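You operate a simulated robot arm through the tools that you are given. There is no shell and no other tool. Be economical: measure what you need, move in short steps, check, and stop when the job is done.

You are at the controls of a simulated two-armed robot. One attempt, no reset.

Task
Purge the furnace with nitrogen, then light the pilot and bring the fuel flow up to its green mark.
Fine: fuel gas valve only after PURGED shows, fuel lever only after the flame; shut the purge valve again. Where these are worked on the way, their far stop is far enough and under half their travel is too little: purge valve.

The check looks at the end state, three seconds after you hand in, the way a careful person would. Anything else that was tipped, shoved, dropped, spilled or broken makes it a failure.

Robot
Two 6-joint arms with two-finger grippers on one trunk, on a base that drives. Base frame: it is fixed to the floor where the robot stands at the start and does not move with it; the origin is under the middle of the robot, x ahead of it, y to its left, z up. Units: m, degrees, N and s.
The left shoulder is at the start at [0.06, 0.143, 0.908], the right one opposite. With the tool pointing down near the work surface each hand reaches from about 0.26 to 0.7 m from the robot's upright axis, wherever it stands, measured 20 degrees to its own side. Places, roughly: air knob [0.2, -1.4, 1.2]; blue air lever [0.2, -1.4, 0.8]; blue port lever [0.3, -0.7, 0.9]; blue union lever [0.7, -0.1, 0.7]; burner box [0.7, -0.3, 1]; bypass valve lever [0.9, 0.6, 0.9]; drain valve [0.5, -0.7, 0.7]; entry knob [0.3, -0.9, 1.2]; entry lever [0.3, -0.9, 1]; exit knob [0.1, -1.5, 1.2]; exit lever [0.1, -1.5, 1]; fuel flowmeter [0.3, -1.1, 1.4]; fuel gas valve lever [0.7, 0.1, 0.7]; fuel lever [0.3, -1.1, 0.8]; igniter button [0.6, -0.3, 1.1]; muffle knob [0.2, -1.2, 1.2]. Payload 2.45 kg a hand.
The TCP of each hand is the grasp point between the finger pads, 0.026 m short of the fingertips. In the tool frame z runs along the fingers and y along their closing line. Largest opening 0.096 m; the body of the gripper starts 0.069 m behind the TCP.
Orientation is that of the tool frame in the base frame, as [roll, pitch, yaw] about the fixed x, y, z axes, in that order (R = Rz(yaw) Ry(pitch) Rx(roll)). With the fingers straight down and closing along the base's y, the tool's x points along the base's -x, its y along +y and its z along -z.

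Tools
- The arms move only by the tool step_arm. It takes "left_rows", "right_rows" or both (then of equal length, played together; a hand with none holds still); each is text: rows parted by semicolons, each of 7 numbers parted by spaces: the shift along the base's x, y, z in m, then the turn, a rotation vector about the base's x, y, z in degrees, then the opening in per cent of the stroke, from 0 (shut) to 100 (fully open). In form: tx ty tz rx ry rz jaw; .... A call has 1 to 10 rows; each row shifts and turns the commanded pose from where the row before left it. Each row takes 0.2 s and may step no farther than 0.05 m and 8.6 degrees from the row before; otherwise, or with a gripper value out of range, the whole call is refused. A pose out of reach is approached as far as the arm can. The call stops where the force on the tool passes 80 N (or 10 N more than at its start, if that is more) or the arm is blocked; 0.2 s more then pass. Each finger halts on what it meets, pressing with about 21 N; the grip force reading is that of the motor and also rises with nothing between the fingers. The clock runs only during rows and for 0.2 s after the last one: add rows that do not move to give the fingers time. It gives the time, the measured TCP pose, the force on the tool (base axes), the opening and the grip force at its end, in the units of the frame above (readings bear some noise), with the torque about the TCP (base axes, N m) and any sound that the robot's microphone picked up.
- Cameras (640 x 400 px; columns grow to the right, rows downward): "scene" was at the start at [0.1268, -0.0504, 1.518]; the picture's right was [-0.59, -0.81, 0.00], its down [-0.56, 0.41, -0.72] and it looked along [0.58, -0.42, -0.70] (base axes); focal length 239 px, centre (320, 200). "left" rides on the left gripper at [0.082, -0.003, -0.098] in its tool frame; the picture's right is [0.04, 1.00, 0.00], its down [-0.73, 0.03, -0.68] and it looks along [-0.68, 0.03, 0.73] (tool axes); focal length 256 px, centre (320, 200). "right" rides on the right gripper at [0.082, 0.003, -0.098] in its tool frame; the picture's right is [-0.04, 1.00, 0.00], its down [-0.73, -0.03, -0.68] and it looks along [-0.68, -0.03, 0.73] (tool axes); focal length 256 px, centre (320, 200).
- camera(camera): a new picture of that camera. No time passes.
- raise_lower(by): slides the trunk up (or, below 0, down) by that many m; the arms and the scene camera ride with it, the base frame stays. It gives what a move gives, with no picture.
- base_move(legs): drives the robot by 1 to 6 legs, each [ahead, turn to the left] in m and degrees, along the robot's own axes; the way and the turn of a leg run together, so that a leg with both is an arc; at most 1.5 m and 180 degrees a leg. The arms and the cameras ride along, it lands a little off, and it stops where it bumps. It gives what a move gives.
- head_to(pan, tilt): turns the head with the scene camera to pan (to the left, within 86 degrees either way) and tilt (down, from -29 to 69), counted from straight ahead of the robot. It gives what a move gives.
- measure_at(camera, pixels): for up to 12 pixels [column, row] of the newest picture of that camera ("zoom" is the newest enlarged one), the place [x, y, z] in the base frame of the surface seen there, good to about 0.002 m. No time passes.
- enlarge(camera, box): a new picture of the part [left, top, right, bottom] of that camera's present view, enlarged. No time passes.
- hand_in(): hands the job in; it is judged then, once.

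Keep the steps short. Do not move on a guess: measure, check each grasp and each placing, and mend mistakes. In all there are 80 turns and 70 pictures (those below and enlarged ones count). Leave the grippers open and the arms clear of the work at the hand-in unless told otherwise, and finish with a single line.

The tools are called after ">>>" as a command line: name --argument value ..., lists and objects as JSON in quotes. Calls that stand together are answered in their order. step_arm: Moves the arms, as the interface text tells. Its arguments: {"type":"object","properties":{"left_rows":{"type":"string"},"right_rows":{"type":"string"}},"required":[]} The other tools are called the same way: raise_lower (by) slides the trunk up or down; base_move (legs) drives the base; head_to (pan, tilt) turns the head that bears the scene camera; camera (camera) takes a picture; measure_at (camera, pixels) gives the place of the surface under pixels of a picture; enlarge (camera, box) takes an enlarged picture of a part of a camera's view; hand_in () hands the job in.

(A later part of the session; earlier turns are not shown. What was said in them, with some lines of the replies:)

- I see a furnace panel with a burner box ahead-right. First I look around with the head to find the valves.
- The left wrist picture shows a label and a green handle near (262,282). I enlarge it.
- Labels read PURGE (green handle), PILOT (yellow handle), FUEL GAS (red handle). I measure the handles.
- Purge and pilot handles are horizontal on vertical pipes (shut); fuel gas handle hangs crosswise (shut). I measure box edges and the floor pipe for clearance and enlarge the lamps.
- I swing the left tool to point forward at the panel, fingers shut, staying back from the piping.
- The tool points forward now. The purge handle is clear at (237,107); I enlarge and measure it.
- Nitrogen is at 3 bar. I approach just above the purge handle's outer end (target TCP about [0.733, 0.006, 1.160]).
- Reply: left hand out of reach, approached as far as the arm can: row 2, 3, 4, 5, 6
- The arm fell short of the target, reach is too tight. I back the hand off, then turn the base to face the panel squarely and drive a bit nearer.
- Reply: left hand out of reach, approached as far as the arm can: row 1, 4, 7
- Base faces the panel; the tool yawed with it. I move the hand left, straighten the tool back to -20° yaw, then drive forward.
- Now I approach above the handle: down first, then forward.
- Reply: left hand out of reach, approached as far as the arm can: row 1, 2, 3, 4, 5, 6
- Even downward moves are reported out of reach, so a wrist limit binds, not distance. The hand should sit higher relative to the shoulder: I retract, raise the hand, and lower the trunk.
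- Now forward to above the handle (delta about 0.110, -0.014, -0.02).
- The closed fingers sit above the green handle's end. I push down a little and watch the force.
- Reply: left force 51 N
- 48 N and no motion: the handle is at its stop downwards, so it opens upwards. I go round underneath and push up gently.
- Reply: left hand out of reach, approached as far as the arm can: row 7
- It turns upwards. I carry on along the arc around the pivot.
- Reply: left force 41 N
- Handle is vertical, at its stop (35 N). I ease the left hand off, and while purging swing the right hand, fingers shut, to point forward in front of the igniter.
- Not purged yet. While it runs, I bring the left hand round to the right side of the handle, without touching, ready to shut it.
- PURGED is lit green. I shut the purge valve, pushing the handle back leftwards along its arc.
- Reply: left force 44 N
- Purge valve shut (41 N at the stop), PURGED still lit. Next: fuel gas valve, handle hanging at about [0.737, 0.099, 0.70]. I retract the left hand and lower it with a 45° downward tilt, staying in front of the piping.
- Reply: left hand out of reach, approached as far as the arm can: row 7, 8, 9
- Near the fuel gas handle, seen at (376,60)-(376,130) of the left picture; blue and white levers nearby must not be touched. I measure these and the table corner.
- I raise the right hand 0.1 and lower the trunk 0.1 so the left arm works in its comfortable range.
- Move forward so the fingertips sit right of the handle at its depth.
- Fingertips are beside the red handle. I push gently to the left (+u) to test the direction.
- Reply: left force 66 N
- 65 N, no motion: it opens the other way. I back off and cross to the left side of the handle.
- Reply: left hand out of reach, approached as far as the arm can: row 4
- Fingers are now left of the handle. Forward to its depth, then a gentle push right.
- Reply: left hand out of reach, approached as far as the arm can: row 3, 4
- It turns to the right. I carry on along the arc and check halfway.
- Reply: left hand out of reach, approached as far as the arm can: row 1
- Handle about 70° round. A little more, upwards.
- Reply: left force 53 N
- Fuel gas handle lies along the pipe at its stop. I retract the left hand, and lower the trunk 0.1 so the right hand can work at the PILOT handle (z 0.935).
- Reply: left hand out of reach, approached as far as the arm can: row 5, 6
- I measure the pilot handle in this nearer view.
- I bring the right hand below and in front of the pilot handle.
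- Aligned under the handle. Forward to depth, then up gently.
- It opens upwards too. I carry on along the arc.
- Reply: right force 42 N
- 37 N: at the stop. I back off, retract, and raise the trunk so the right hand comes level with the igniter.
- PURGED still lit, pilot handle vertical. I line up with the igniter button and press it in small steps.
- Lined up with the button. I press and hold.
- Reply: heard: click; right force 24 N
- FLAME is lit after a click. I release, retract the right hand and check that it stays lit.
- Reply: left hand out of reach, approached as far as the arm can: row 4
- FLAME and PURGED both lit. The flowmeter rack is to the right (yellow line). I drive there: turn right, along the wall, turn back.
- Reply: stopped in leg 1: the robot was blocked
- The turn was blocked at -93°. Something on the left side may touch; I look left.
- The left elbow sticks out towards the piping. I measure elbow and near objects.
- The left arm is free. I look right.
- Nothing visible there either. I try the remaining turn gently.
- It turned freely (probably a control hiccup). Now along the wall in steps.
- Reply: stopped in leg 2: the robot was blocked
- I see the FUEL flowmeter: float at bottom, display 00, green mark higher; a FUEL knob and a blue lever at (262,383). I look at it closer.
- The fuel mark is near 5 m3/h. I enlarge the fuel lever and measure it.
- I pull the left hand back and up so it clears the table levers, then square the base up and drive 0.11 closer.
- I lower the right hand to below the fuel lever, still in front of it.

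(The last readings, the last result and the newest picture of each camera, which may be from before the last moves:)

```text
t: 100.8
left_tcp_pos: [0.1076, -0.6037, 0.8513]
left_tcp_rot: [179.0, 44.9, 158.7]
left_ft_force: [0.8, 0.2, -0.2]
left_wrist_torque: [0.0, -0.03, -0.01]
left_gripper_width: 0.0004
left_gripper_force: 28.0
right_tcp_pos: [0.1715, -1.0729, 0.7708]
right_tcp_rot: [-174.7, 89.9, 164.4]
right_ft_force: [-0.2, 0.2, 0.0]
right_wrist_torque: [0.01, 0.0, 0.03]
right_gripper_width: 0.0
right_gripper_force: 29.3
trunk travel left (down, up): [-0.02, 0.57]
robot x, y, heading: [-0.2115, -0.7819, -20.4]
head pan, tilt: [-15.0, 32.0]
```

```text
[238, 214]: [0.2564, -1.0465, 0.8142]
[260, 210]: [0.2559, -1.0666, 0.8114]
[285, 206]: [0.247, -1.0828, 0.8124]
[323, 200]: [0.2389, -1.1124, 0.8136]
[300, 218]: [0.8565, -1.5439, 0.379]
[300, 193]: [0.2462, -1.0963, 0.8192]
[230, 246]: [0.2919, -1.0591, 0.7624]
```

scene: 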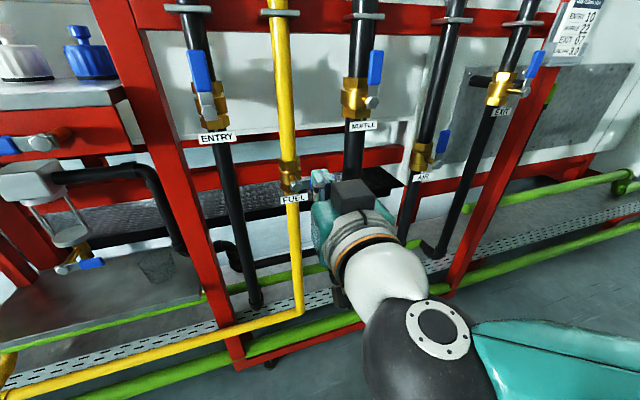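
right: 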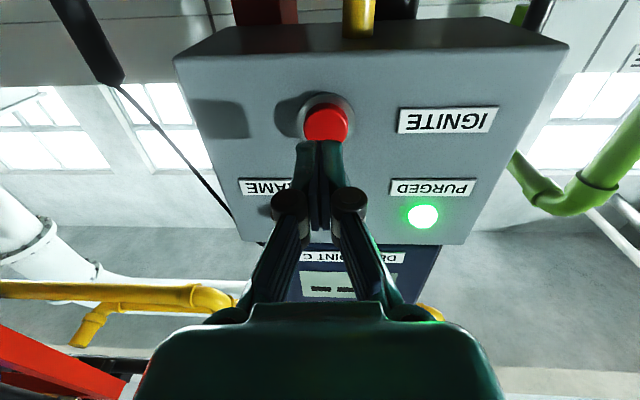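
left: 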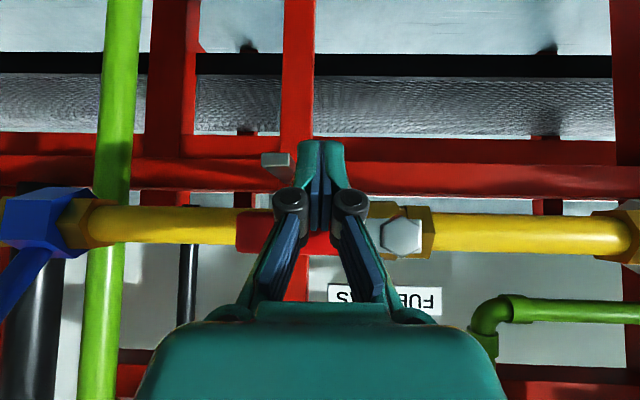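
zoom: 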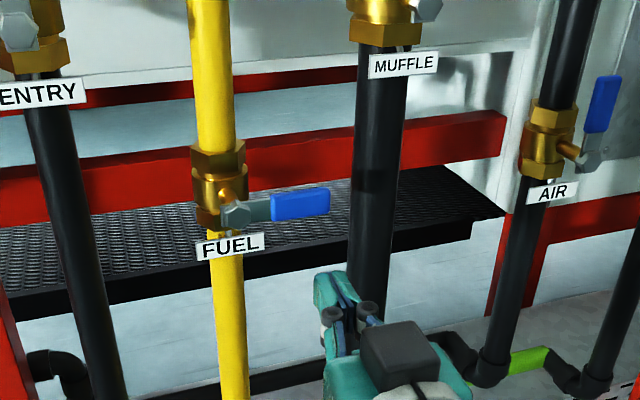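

Handle centre z 0.812, depth as expected. Forward under the lever, then push up gently.

>>> step_arm --right_rows "0.03 -0.0113 0 0 0 0 0;0.03 -0.0113 0 0 0 0 0;0 0 0.01 0 0 0 0;0 0 0.008 0 0 0 0;0 0 0.008 0 0 0 0;0 0 0.008 0 0 0 0;0 0 0 0 0 0 0"

>>> head_to --pan -15 --tilt 0

>>> camera --camera "scene"

```text
t: 102.4
left_tcp_pos: [0.1089, -0.6032, 0.8507]
left_tcp_rot: [179.0, 44.8, 158.7]
left_ft_force: [-0.8, 0.4, -0.9]
left_wrist_torque: [-0.02, 0.0, 0.0]
left_gripper_width: 0.0001
left_gripper_force: 28.6
right_tcp_pos: [0.2306, -1.0959, 0.8097]
right_tcp_rot: [-154.6, 89.7, -175.5]
right_ft_force: [0.0, 1.1, -2.9]
right_wrist_torque: [0.0, 0.04, 0.02]
right_gripper_width: 0.0
right_gripper_force: 28.7
trunk travel left (down, up): [-0.02, 0.57]
robot x, y, heading: [-0.2118, -0.7819, -20.5]
head pan, tilt: [-15.0, 32.0]
```

```text
t: 103.3
left_tcp_pos: [0.1085, -0.6027, 0.8509]
left_tcp_rot: [179.2, 44.9, 158.7]
left_ft_force: [-0.8, -0.2, 0.0]
left_wrist_torque: [0.0, 0.01, -0.01]
left_gripper_width: 0.0003
left_gripper_force: 28.4
right_tcp_pos: [0.2306, -1.0959, 0.809]
right_tcp_rot: [-165.0, 89.9, 173.9]
right_ft_force: [0.1, -0.1, 0.3]
right_wrist_torque: [-0.01, 0.02, -0.01]
right_gripper_width: 0.0001
right_gripper_force: 28.1
trunk travel left (down, up): [-0.02, 0.57]
robot x, y, heading: [-0.2119, -0.7823, -20.8]
head pan, tilt: [-15.0, 0.0]
```

```text
16 pictures are left
```

scene: 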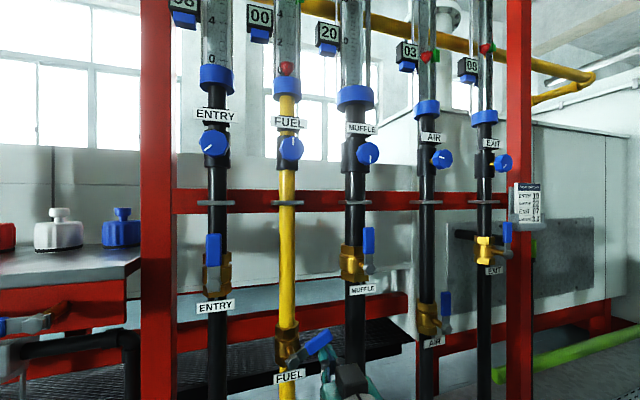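

Lever about 25° up; display still 00. I go on to about 60° and look again.

>>> step_arm --right_rows "0.0003 0.0007 0.0135 0 0 0 0;0.0003 0.0007 0.0135 0 0 0 0;0.002 0.0054 0.0085 0 0 0 0;0.002 0.0054 0.0085 0 0 0 0;0 0 0 0 0 0 0;0 0 0 0 0 0 0;0 0 0 0 0 0 0"

>>> enlarge --camera "scene" --box '[200, 0, 440, 400]'

```text
t: 104.9
left_tcp_pos: [0.1084, -0.6035, 0.8511]
left_tcp_rot: [179.1, 44.8, 158.7]
left_ft_force: [0.5, -0.2, 0.0]
left_wrist_torque: [0.0, -0.01, -0.03]
left_gripper_width: 0.0
left_gripper_force: 28.4
right_tcp_pos: [0.2359, -1.0838, 0.8512]
right_tcp_rot: [-164.4, 89.9, 174.7]
right_ft_force: [0.2, -0.6, -0.3]
right_wrist_torque: [0.0, 0.02, 0.02]
right_gripper_width: 0.0002
right_gripper_force: 27.6
trunk travel left (down, up): [-0.02, 0.57]
robot x, y, heading: [-0.2093, -0.7817, -20.6]
head pan, tilt: [-15.0, 0.0]
```

```text
1.00 times, centred on (320, 200) of scene (not enlarged: the box is as wide or as high as the picture)
```

zoom: 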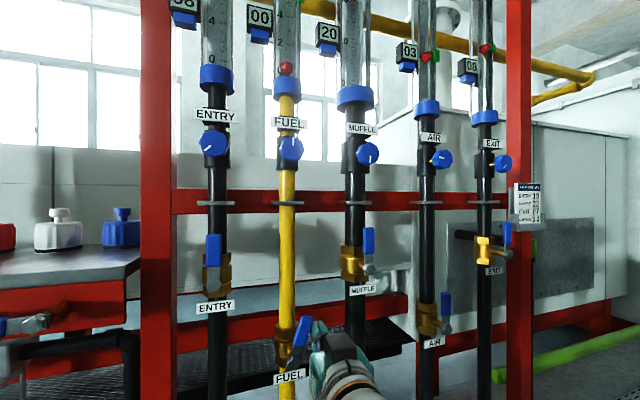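

Still 00. I open the lever fully to its stop.

>>> step_arm --right_rows "0.0021 0.0056 0.005 0 0 0 0;0.0021 0.0056 0.005 0 0 0 0;0.0025 0.0066 0.003 0 0 0 0;0.0025 0.0066 0.003 0 0 0 0;0.0021 0.0056 0.001 0 0 0 0;0 0 0 0 0 0 0"

>>> enlarge --camera "scene" --box '[230, 100, 360, 180]'

>>> camera --camera "scene"

```text
t: 106.3
left_tcp_pos: [0.1068, -0.6068, 0.8528]
left_tcp_rot: [178.7, 44.9, 158.4]
left_ft_force: [0.2, -0.2, -0.2]
left_wrist_torque: [0.02, -0.01, -0.03]
left_gripper_width: 0.0
left_gripper_force: 28.1
right_tcp_pos: [0.2433, -1.0644, 0.8643]
right_tcp_rot: [140.0, 89.3, 117.6]
right_ft_force: [-46.0, -38.2, -32.0]
right_wrist_torque: [-0.62, 0.55, -0.13]
right_gripper_width: 0.0
right_gripper_force: 28.2
trunk travel left (down, up): [-0.02, 0.57]
robot x, y, heading: [-0.2105, -0.7869, -20.9]
head pan, tilt: [-15.0, 0.0]
```

```text
4.92 times, centred on (295, 140) of scene
```

zoom: 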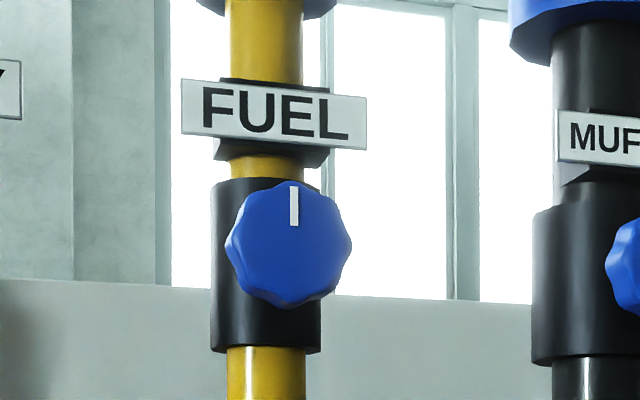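

```text
13 pictures are left
```

scene: 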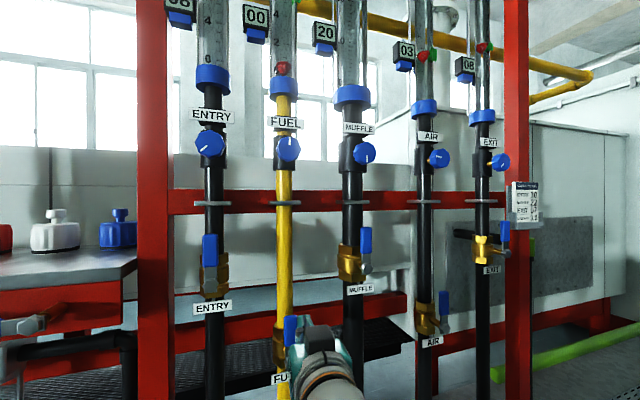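

Lever is vertical at its stop, flow still 00: the FUEL knob (pointer at 12) must be turned. I back off and raise the trunk to bring the right hand level with the knob.

>>> step_arm --right_rows "-0.0046 -0.0122 0 0 0 0 0;-0.031 0.0117 0 0 0 0 0;-0.031 0.0117 0 0 0 0 0;-0.031 0.0117 0 0 0 0 0;-0.02 0.0075 0 0 0 0 100;0 0 0 0 0 0 100;0 0 0 0 0 0 100"

>>> raise_lower --by 0.295

>>> camera --camera "right"

```text
t: 107.9
left_tcp_pos: [0.1082, -0.6022, 0.851]
left_tcp_rot: [179.1, 44.9, 158.7]
left_ft_force: [-0.3, 0.0, 0.3]
left_wrist_torque: [-0.01, -0.01, 0.02]
left_gripper_width: 0.0
left_gripper_force: 28.7
right_tcp_pos: [0.1306, -1.0313, 0.8692]
right_tcp_rot: [-169.5, 89.4, 168.6]
right_ft_force: [0.3, -0.2, -0.8]
right_wrist_torque: [0.0, -0.01, -0.03]
right_gripper_width: 0.0961
right_gripper_force: 0.3
trunk travel left (down, up): [-0.02, 0.57]
robot x, y, heading: [-0.2105, -0.7794, -20.7]
head pan, tilt: [-15.0, 0.0]
```

```text
t: 110.9
left_tcp_pos: [0.1081, -0.6028, 1.1463]
left_tcp_rot: [179.1, 44.9, 158.6]
left_ft_force: [0.5, -0.7, 0.0]
left_wrist_torque: [-0.01, 0.01, 0.0]
left_gripper_width: 0.0
left_gripper_force: 28.7
right_tcp_pos: [0.1283, -1.0249, 1.165]
right_tcp_rot: [-169.4, 89.9, 169.6]
right_ft_force: [0.2, -0.4, 0.2]
right_wrist_torque: [-0.01, 0.01, 0.01]
right_gripper_width: 0.0962
right_gripper_force: 0.1
trunk travel left (down, up): [-0.315, 0.275]
robot x, y, heading: [-0.2106, -0.7818, -20.5]
head pan, tilt: [-15.0, 0.0]
```

```text
12 pictures are left
```

right: 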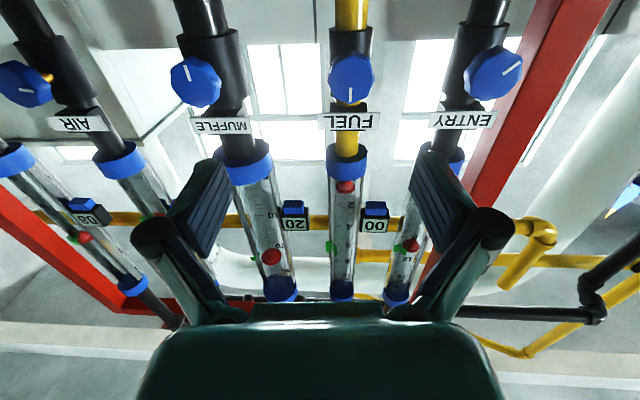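

The wrist camera sees the knob at (352,78) and the display. I measure the knob and its neighbours.

>>> measure_at --camera "right" --pixels '[[352, 76], [331, 76], [373, 76], [352, 98], [352, 56], [194, 82], [490, 75], [350, 122], [351, 25], [375, 210]]'

>>> head_to --pan -17 --tilt 12

```text
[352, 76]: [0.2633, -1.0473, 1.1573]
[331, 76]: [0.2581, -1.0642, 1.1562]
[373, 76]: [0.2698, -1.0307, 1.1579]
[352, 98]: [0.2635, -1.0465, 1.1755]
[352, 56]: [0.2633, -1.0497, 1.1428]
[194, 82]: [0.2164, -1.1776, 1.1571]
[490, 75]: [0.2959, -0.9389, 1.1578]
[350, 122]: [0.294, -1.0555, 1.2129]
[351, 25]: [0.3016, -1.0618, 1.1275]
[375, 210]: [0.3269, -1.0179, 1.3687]
```

```text
t: 111.6
left_tcp_pos: [0.1092, -0.6031, 1.1458]
left_tcp_rot: [179.1, 44.9, 158.7]
left_ft_force: [-0.6, -0.7, -0.9]
left_wrist_torque: [0.0, 0.0, -0.02]
left_gripper_width: 0.0001
left_gripper_force: 28.5
right_tcp_pos: [0.1293, -1.0247, 1.1659]
right_tcp_rot: [-159.9, 89.9, 179.1]
right_ft_force: [0.8, 0.8, 0.9]
right_wrist_torque: [-0.02, -0.01, 0.02]
right_gripper_width: 0.0961
right_gripper_force: 0.1
trunk travel left (down, up): [-0.315, 0.275]
robot x, y, heading: [-0.2118, -0.7857, -20.6]
head pan, tilt: [-17.0, 12.0]
```

Neighbour pointers suggest 270° of travel, counter-clockwise opening (entry at half points to 7:30), so about 135-140° are needed. I pre-rotate the open gripper 64° clockwise, then go over the knob.

>>> step_arm --right_rows "0.01 0 0 7.48 -2.82 0 100;0.01 0 0 7.48 -2.82 0 100;0.01 0 0 7.48 -2.82 0 100;0.01 0 -0.002 7.48 -2.82 0 100;0 0 -0.002 7.48 -2.82 0 100;0 0 -0.002 7.48 -2.82 0 100;0 0 0 7.48 -2.82 0 100;0 0 0 7.48 -2.82 0 100;0 0 0 0 0 0 100"

```text
t: 113.6
left_tcp_pos: [0.1075, -0.6026, 1.1466]
left_tcp_rot: [179.0, 44.8, 158.6]
left_ft_force: [-0.1, 0.1, -0.3]
left_wrist_torque: [-0.01, 0.01, 0.01]
left_gripper_width: 0.0
left_gripper_force: 27.7
right_tcp_pos: [0.1689, -1.0257, 1.1594]
right_tcp_rot: [90.4, 26.0, 69.4]
right_ft_force: [-0.1, 0.0, -0.3]
right_wrist_torque: [0.02, 0.01, 0.0]
right_gripper_width: 0.096
right_gripper_force: 0.2
trunk travel left (down, up): [-0.315, 0.275]
robot x, y, heading: [-0.21, -0.7799, -20.5]
head pan, tilt: [-17.0, 12.0]
```

Rotated. Advance over the knob and close.

>>> step_arm --right_rows "0.012 0.011 0 0 0 0 100;0.0243 -0.0094 0 0 0 0 100;0.0243 -0.0094 0 0 0 0 100;0.0242 -0.0093 0 0 0 0 100;0 0 0 0 0 0 100"

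>>> camera --camera "right"

```text
t: 114.8
left_tcp_pos: [0.1085, -0.6032, 1.1458]
left_tcp_rot: [179.1, 44.8, 158.8]
left_ft_force: [-0.2, -0.4, 0.0]
left_wrist_torque: [-0.01, -0.01, 0.02]
left_gripper_width: 0.0
left_gripper_force: 28.8
right_tcp_pos: [0.2532, -1.0463, 1.1609]
right_tcp_rot: [90.4, 26.2, 69.5]
right_ft_force: [0.0, -0.4, 0.6]
right_wrist_torque: [0.02, 0.01, -0.02]
right_gripper_width: 0.0958
right_gripper_force: 0.0
trunk travel left (down, up): [-0.315, 0.275]
robot x, y, heading: [-0.2104, -0.7796, -20.7]
head pan, tilt: [-17.0, 12.0]
```

```text
11 pictures are left
```

right: 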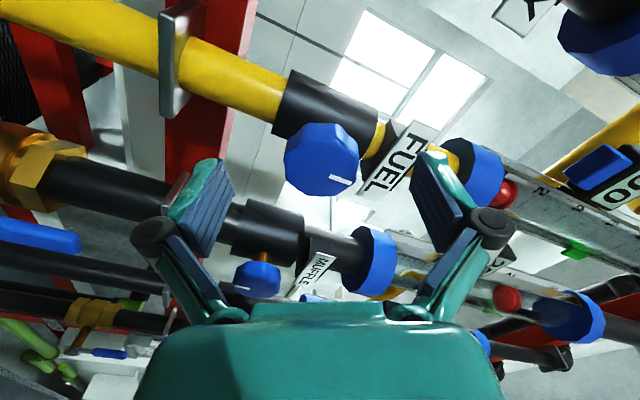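

Knob is between the fingers. I close on it.

>>> step_arm --right_rows "0 0.002 -0.001 0 0 0 30;0 0 0 0 0 0 30;0 0 0 0 0 0 30;0 0 0 0 0 0 30;0 0 0 0 0 0 30"

```text
t: 116.0
left_tcp_pos: [0.1088, -0.6032, 1.1449]
left_tcp_rot: [179.1, 44.8, 158.7]
left_ft_force: [1.1, 0.4, 0.2]
left_wrist_torque: [-0.01, -0.02, 0.05]
left_gripper_width: 0.0
left_gripper_force: 28.1
right_tcp_pos: [0.2527, -1.0414, 1.1599]
right_tcp_rot: [90.3, 26.2, 69.5]
right_ft_force: [3.0, 1.6, 4.8]
right_wrist_torque: [-0.16, -0.22, 0.57]
right_gripper_width: 0.0408
right_gripper_force: 45.2
trunk travel left (down, up): [-0.315, 0.275]
robot x, y, heading: [-0.2088, -0.7802, -20.6]
head pan, tilt: [-17.0, 12.0]
```

Gripped at 0.041 m. I turn counter-clockwise 64° and check.

>>> step_arm --right_rows "0 0 0 -7.48 2.82 0 20;0 0 0 -7.48 2.82 0 20;0 0 0 -7.48 2.82 0 20;0 0 0 -7.48 2.82 0 20;0 0 0 -7.48 2.82 0 20;0 0 0 -7.48 2.82 0 20;0 0 0 -7.48 2.82 0 20;0 0 0 -7.48 2.82 0 20;0 0 0 0 0 0 20"

>>> head_to --pan -13 --tilt -2

>>> camera --camera "scene"

```text
t: 118.0
left_tcp_pos: [0.1081, -0.6047, 1.1456]
left_tcp_rot: [179.0, 44.8, 158.6]
left_ft_force: [-0.5, 0.6, 0.5]
left_wrist_torque: [0.0, -0.02, -0.01]
left_gripper_width: 0.0
left_gripper_force: 28.5
right_tcp_pos: [0.2519, -1.0435, 1.1575]
right_tcp_rot: [-158.1, 89.8, -179.2]
right_ft_force: [0.4, -9.9, 0.8]
right_wrist_torque: [-0.04, -0.06, 0.06]
right_gripper_width: 0.0411
right_gripper_force: 45.3
trunk travel left (down, up): [-0.315, 0.275]
robot x, y, heading: [-0.2114, -0.7806, -20.7]
head pan, tilt: [-17.0, 12.0]
```

```text
t: 118.8
left_tcp_pos: [0.108, -0.6056, 1.148]
left_tcp_rot: [179.0, 44.8, 158.7]
left_ft_force: [0.8, -0.2, -0.1]
left_wrist_torque: [0.0, 0.02, 0.01]
left_gripper_width: 0.0003
left_gripper_force: 28.8
right_tcp_pos: [0.2524, -1.043, 1.1575]
right_tcp_rot: [160.8, 89.8, 139.7]
right_ft_force: [-0.1, -12.0, 1.4]
right_wrist_torque: [0.07, 0.24, 0.14]
right_gripper_width: 0.0409
right_gripper_force: 45.0
trunk travel left (down, up): [-0.315, 0.275]
robot x, y, heading: [-0.209, -0.7837, -20.5]
head pan, tilt: [-13.0, -2.0]
```

```text
10 pictures are left
```

scene: 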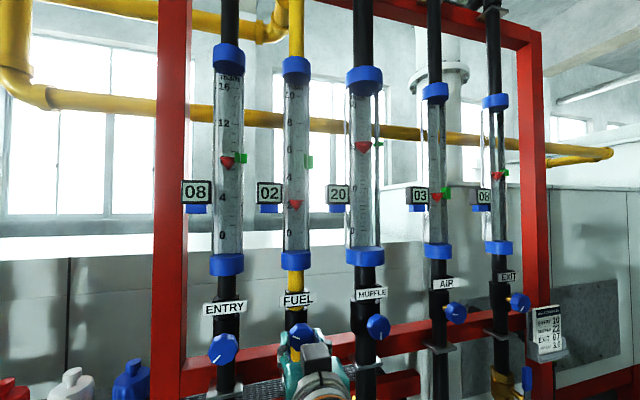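

Display 02 after 64°: right direction. I read the green mark more closely.

>>> enlarge --camera "scene" --box '[240, 80, 360, 230]'

>>> measure_at --camera "scene" --pixels '[[309, 161], [309, 155], [309, 168], [295, 203]]'

```text
2.67 times, centred on (300, 155) of scene
```

zoom: 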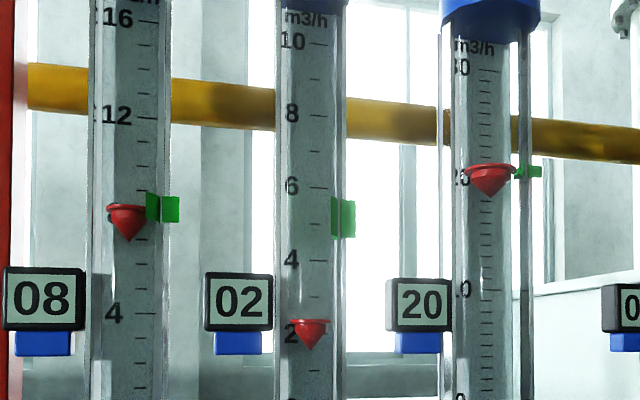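

```text
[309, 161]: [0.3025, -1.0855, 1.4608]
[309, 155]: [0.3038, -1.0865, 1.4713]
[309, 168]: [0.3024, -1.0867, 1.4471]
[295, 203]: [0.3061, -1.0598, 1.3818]
```

The mark centres near 5.2 m3/h; flow now ~2.3 per 64°. I turn about 74° further.

>>> step_arm --right_rows "0 0 0 -7.48 2.82 0 20;0 0 0 -7.48 2.82 0 20;0 0 0 -7.48 2.82 0 20;0 0 0 -7.48 2.82 0 20;0 0 0 -7.48 2.82 0 20;0 0 0 -7.48 2.82 0 20;0 0 0 -7.48 2.82 0 20;0 0 0 -7.48 2.82 0 20;0 0 0 -7.48 2.82 0 20;0 0 0 -1.9 0.7 0 20"

>>> step_arm --right_rows "0 0 0 0 0 0 20;0 0 0 0 0 0 20;0 0 0 0 0 0 20;0 0 0 0 0 0 20"

>>> enlarge --camera "scene" --box '[240, 80, 360, 230]'

```text
t: 121.0
left_tcp_pos: [0.1079, -0.6059, 1.1482]
left_tcp_rot: [178.8, 44.9, 158.5]
left_ft_force: [-0.2, 0.3, -0.6]
left_wrist_torque: [0.04, 0.0, 0.02]
left_gripper_width: 0.0
left_gripper_force: 28.7
right_tcp_pos: [0.2526, -1.0436, 1.1596]
right_tcp_rot: [-89.6, 16.1, -111.0]
right_ft_force: [-15.5, -17.5, -9.0]
right_wrist_torque: [0.07, 0.13, 0.13]
right_gripper_width: 0.0406
right_gripper_force: 44.9
trunk travel left (down, up): [-0.315, 0.275]
robot x, y, heading: [-0.2126, -0.7811, -20.5]
head pan, tilt: [-13.0, -2.0]
```

```text
t: 122.0
left_tcp_pos: [0.1064, -0.605, 1.1484]
left_tcp_rot: [178.8, 44.8, 158.6]
left_ft_force: [-0.2, -0.2, 0.1]
left_wrist_torque: [0.02, 0.0, 0.03]
left_gripper_width: 0.0
left_gripper_force: 28.3
right_tcp_pos: [0.2528, -1.044, 1.1586]
right_tcp_rot: [-89.7, 16.2, -111.0]
right_ft_force: [-16.1, -16.6, -9.7]
right_wrist_torque: [0.12, 0.26, -0.34]
right_gripper_width: 0.0405
right_gripper_force: 45.6
trunk travel left (down, up): [-0.315, 0.275]
robot x, y, heading: [-0.2086, -0.7804, -20.5]
head pan, tilt: [-13.0, -2.0]
```

```text
2.67 times, centred on (300, 155) of scene
```

zoom: 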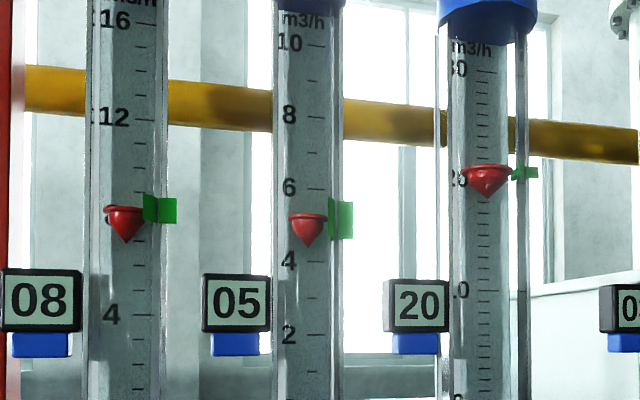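

Display 05, the float's rim sits in the middle of the green mark. I release the knob, back off straight.

>>> step_arm --right_rows "0 0 0 0 0 0 50;0 0 0 0 0 0 80;0 0 0 0 0 0 100;0 0 0 0 0 0 100;0 0 0 0 0 0 100"

>>> step_arm --right_rows "-0.025 0.0094 0 0 0 0 100;-0.025 0.0094 0 0 0 0 100;-0.025 0.0094 0 0 0 0 100;-0.025 0.0094 0 0 0 0 100;-0.025 0.0094 0 0 0 0 100;0 0 0 0 0 0 100;0 0 0 0 0 0 100" --left_rows "0 0 0 0 0 0 100;0 0 0 0 0 0 100;0 0 0 0 0 0 100;0 0 0 0 0 0 100;0 0 0 0 0 0 100;0 0 0 0 0 0 100;0 0 0 0 0 0 100"

>>> enlarge --camera "scene" --box '[240, 80, 360, 230]'

>>> camera --camera "scene"

```text
t: 123.2
left_tcp_pos: [0.1081, -0.6044, 1.1466]
left_tcp_rot: [179.0, 44.8, 158.7]
left_ft_force: [0.1, -0.8, -0.9]
left_wrist_torque: [0.02, 0.04, 0.02]
left_gripper_width: 0.0002
left_gripper_force: 28.6
right_tcp_pos: [0.2547, -1.0408, 1.1599]
right_tcp_rot: [-89.8, 16.0, -110.9]
right_ft_force: [-0.3, 0.2, -0.3]
right_wrist_torque: [0.01, 0.0, 0.03]
right_gripper_width: 0.0958
right_gripper_force: 0.0
trunk travel left (down, up): [-0.315, 0.275]
robot x, y, heading: [-0.2114, -0.7825, -20.5]
head pan, tilt: [-13.0, -2.0]
```

```text
t: 124.8
left_tcp_pos: [0.1087, -0.6028, 1.1456]
left_tcp_rot: [179.1, 44.8, 158.7]
left_ft_force: [-0.6, 0.2, 0.9]
left_wrist_torque: [-0.01, -0.03, 0.03]
left_gripper_width: 0.0961
left_gripper_force: 0.1
right_tcp_pos: [0.1284, -0.9945, 1.1626]
right_tcp_rot: [-89.5, 16.4, -110.9]
right_ft_force: [0.3, 0.4, 0.2]
right_wrist_torque: [-0.03, -0.01, -0.02]
right_gripper_width: 0.0959
right_gripper_force: 0.1
trunk travel left (down, up): [-0.315, 0.275]
robot x, y, heading: [-0.21, -0.7842, -20.8]
head pan, tilt: [-13.0, -2.0]
```

```text
2.67 times, centred on (300, 155) of scene
```

zoom: 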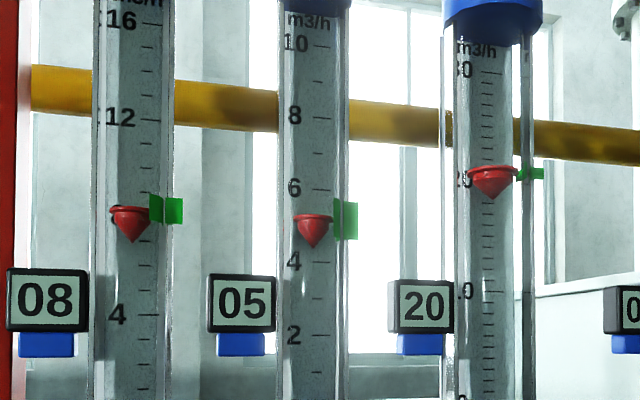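

```text
6 pictures are left
```

scene: 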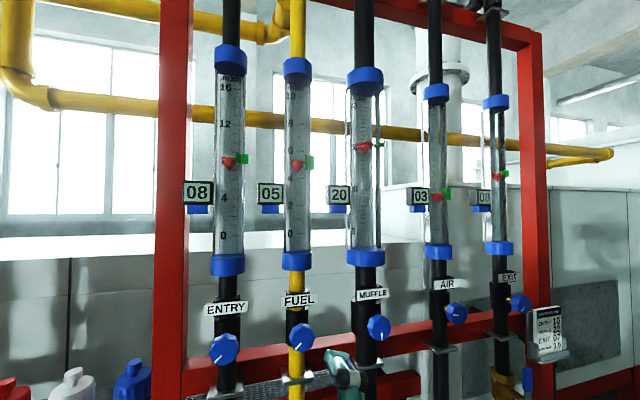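

Reading steady at 05 in the green. Last check: the lamps and the valve handles.

>>> head_to --pan 52 --tilt 15

>>> camera --camera "scene"

```text
t: 126.2
left_tcp_pos: [0.1102, -0.6021, 1.1463]
left_tcp_rot: [179.1, 44.9, 158.7]
left_ft_force: [0.4, -0.2, -0.2]
left_wrist_torque: [-0.03, 0.01, -0.02]
left_gripper_width: 0.0961
left_gripper_force: 0.1
right_tcp_pos: [0.1267, -0.9938, 1.1622]
right_tcp_rot: [-89.5, 16.5, -110.8]
right_ft_force: [-0.6, 0.5, -0.6]
right_wrist_torque: [0.0, 0.03, 0.01]
right_gripper_width: 0.0962
right_gripper_force: 0.1
trunk travel left (down, up): [-0.315, 0.275]
robot x, y, heading: [-0.2121, -0.7794, -20.5]
head pan, tilt: [52.0, 15.0]
```

```text
5 pictures are left
```

scene: 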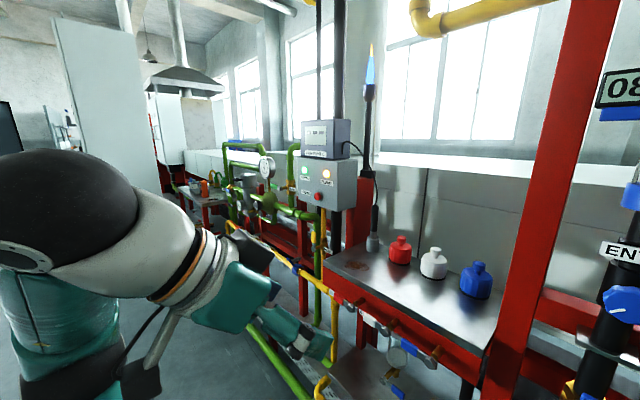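

Both lamps are lit and the pilot flame is visible at (371,65). The bottles stand undisturbed, the grippers are open and both arms are clear, so I hand in.

>>> hand_in

```text
The job is handed in.
```

Handed in: furnace purged, purge valve shut again, pilot lit with FLAME showing, and fuel flow steady at 05 in its green mark.
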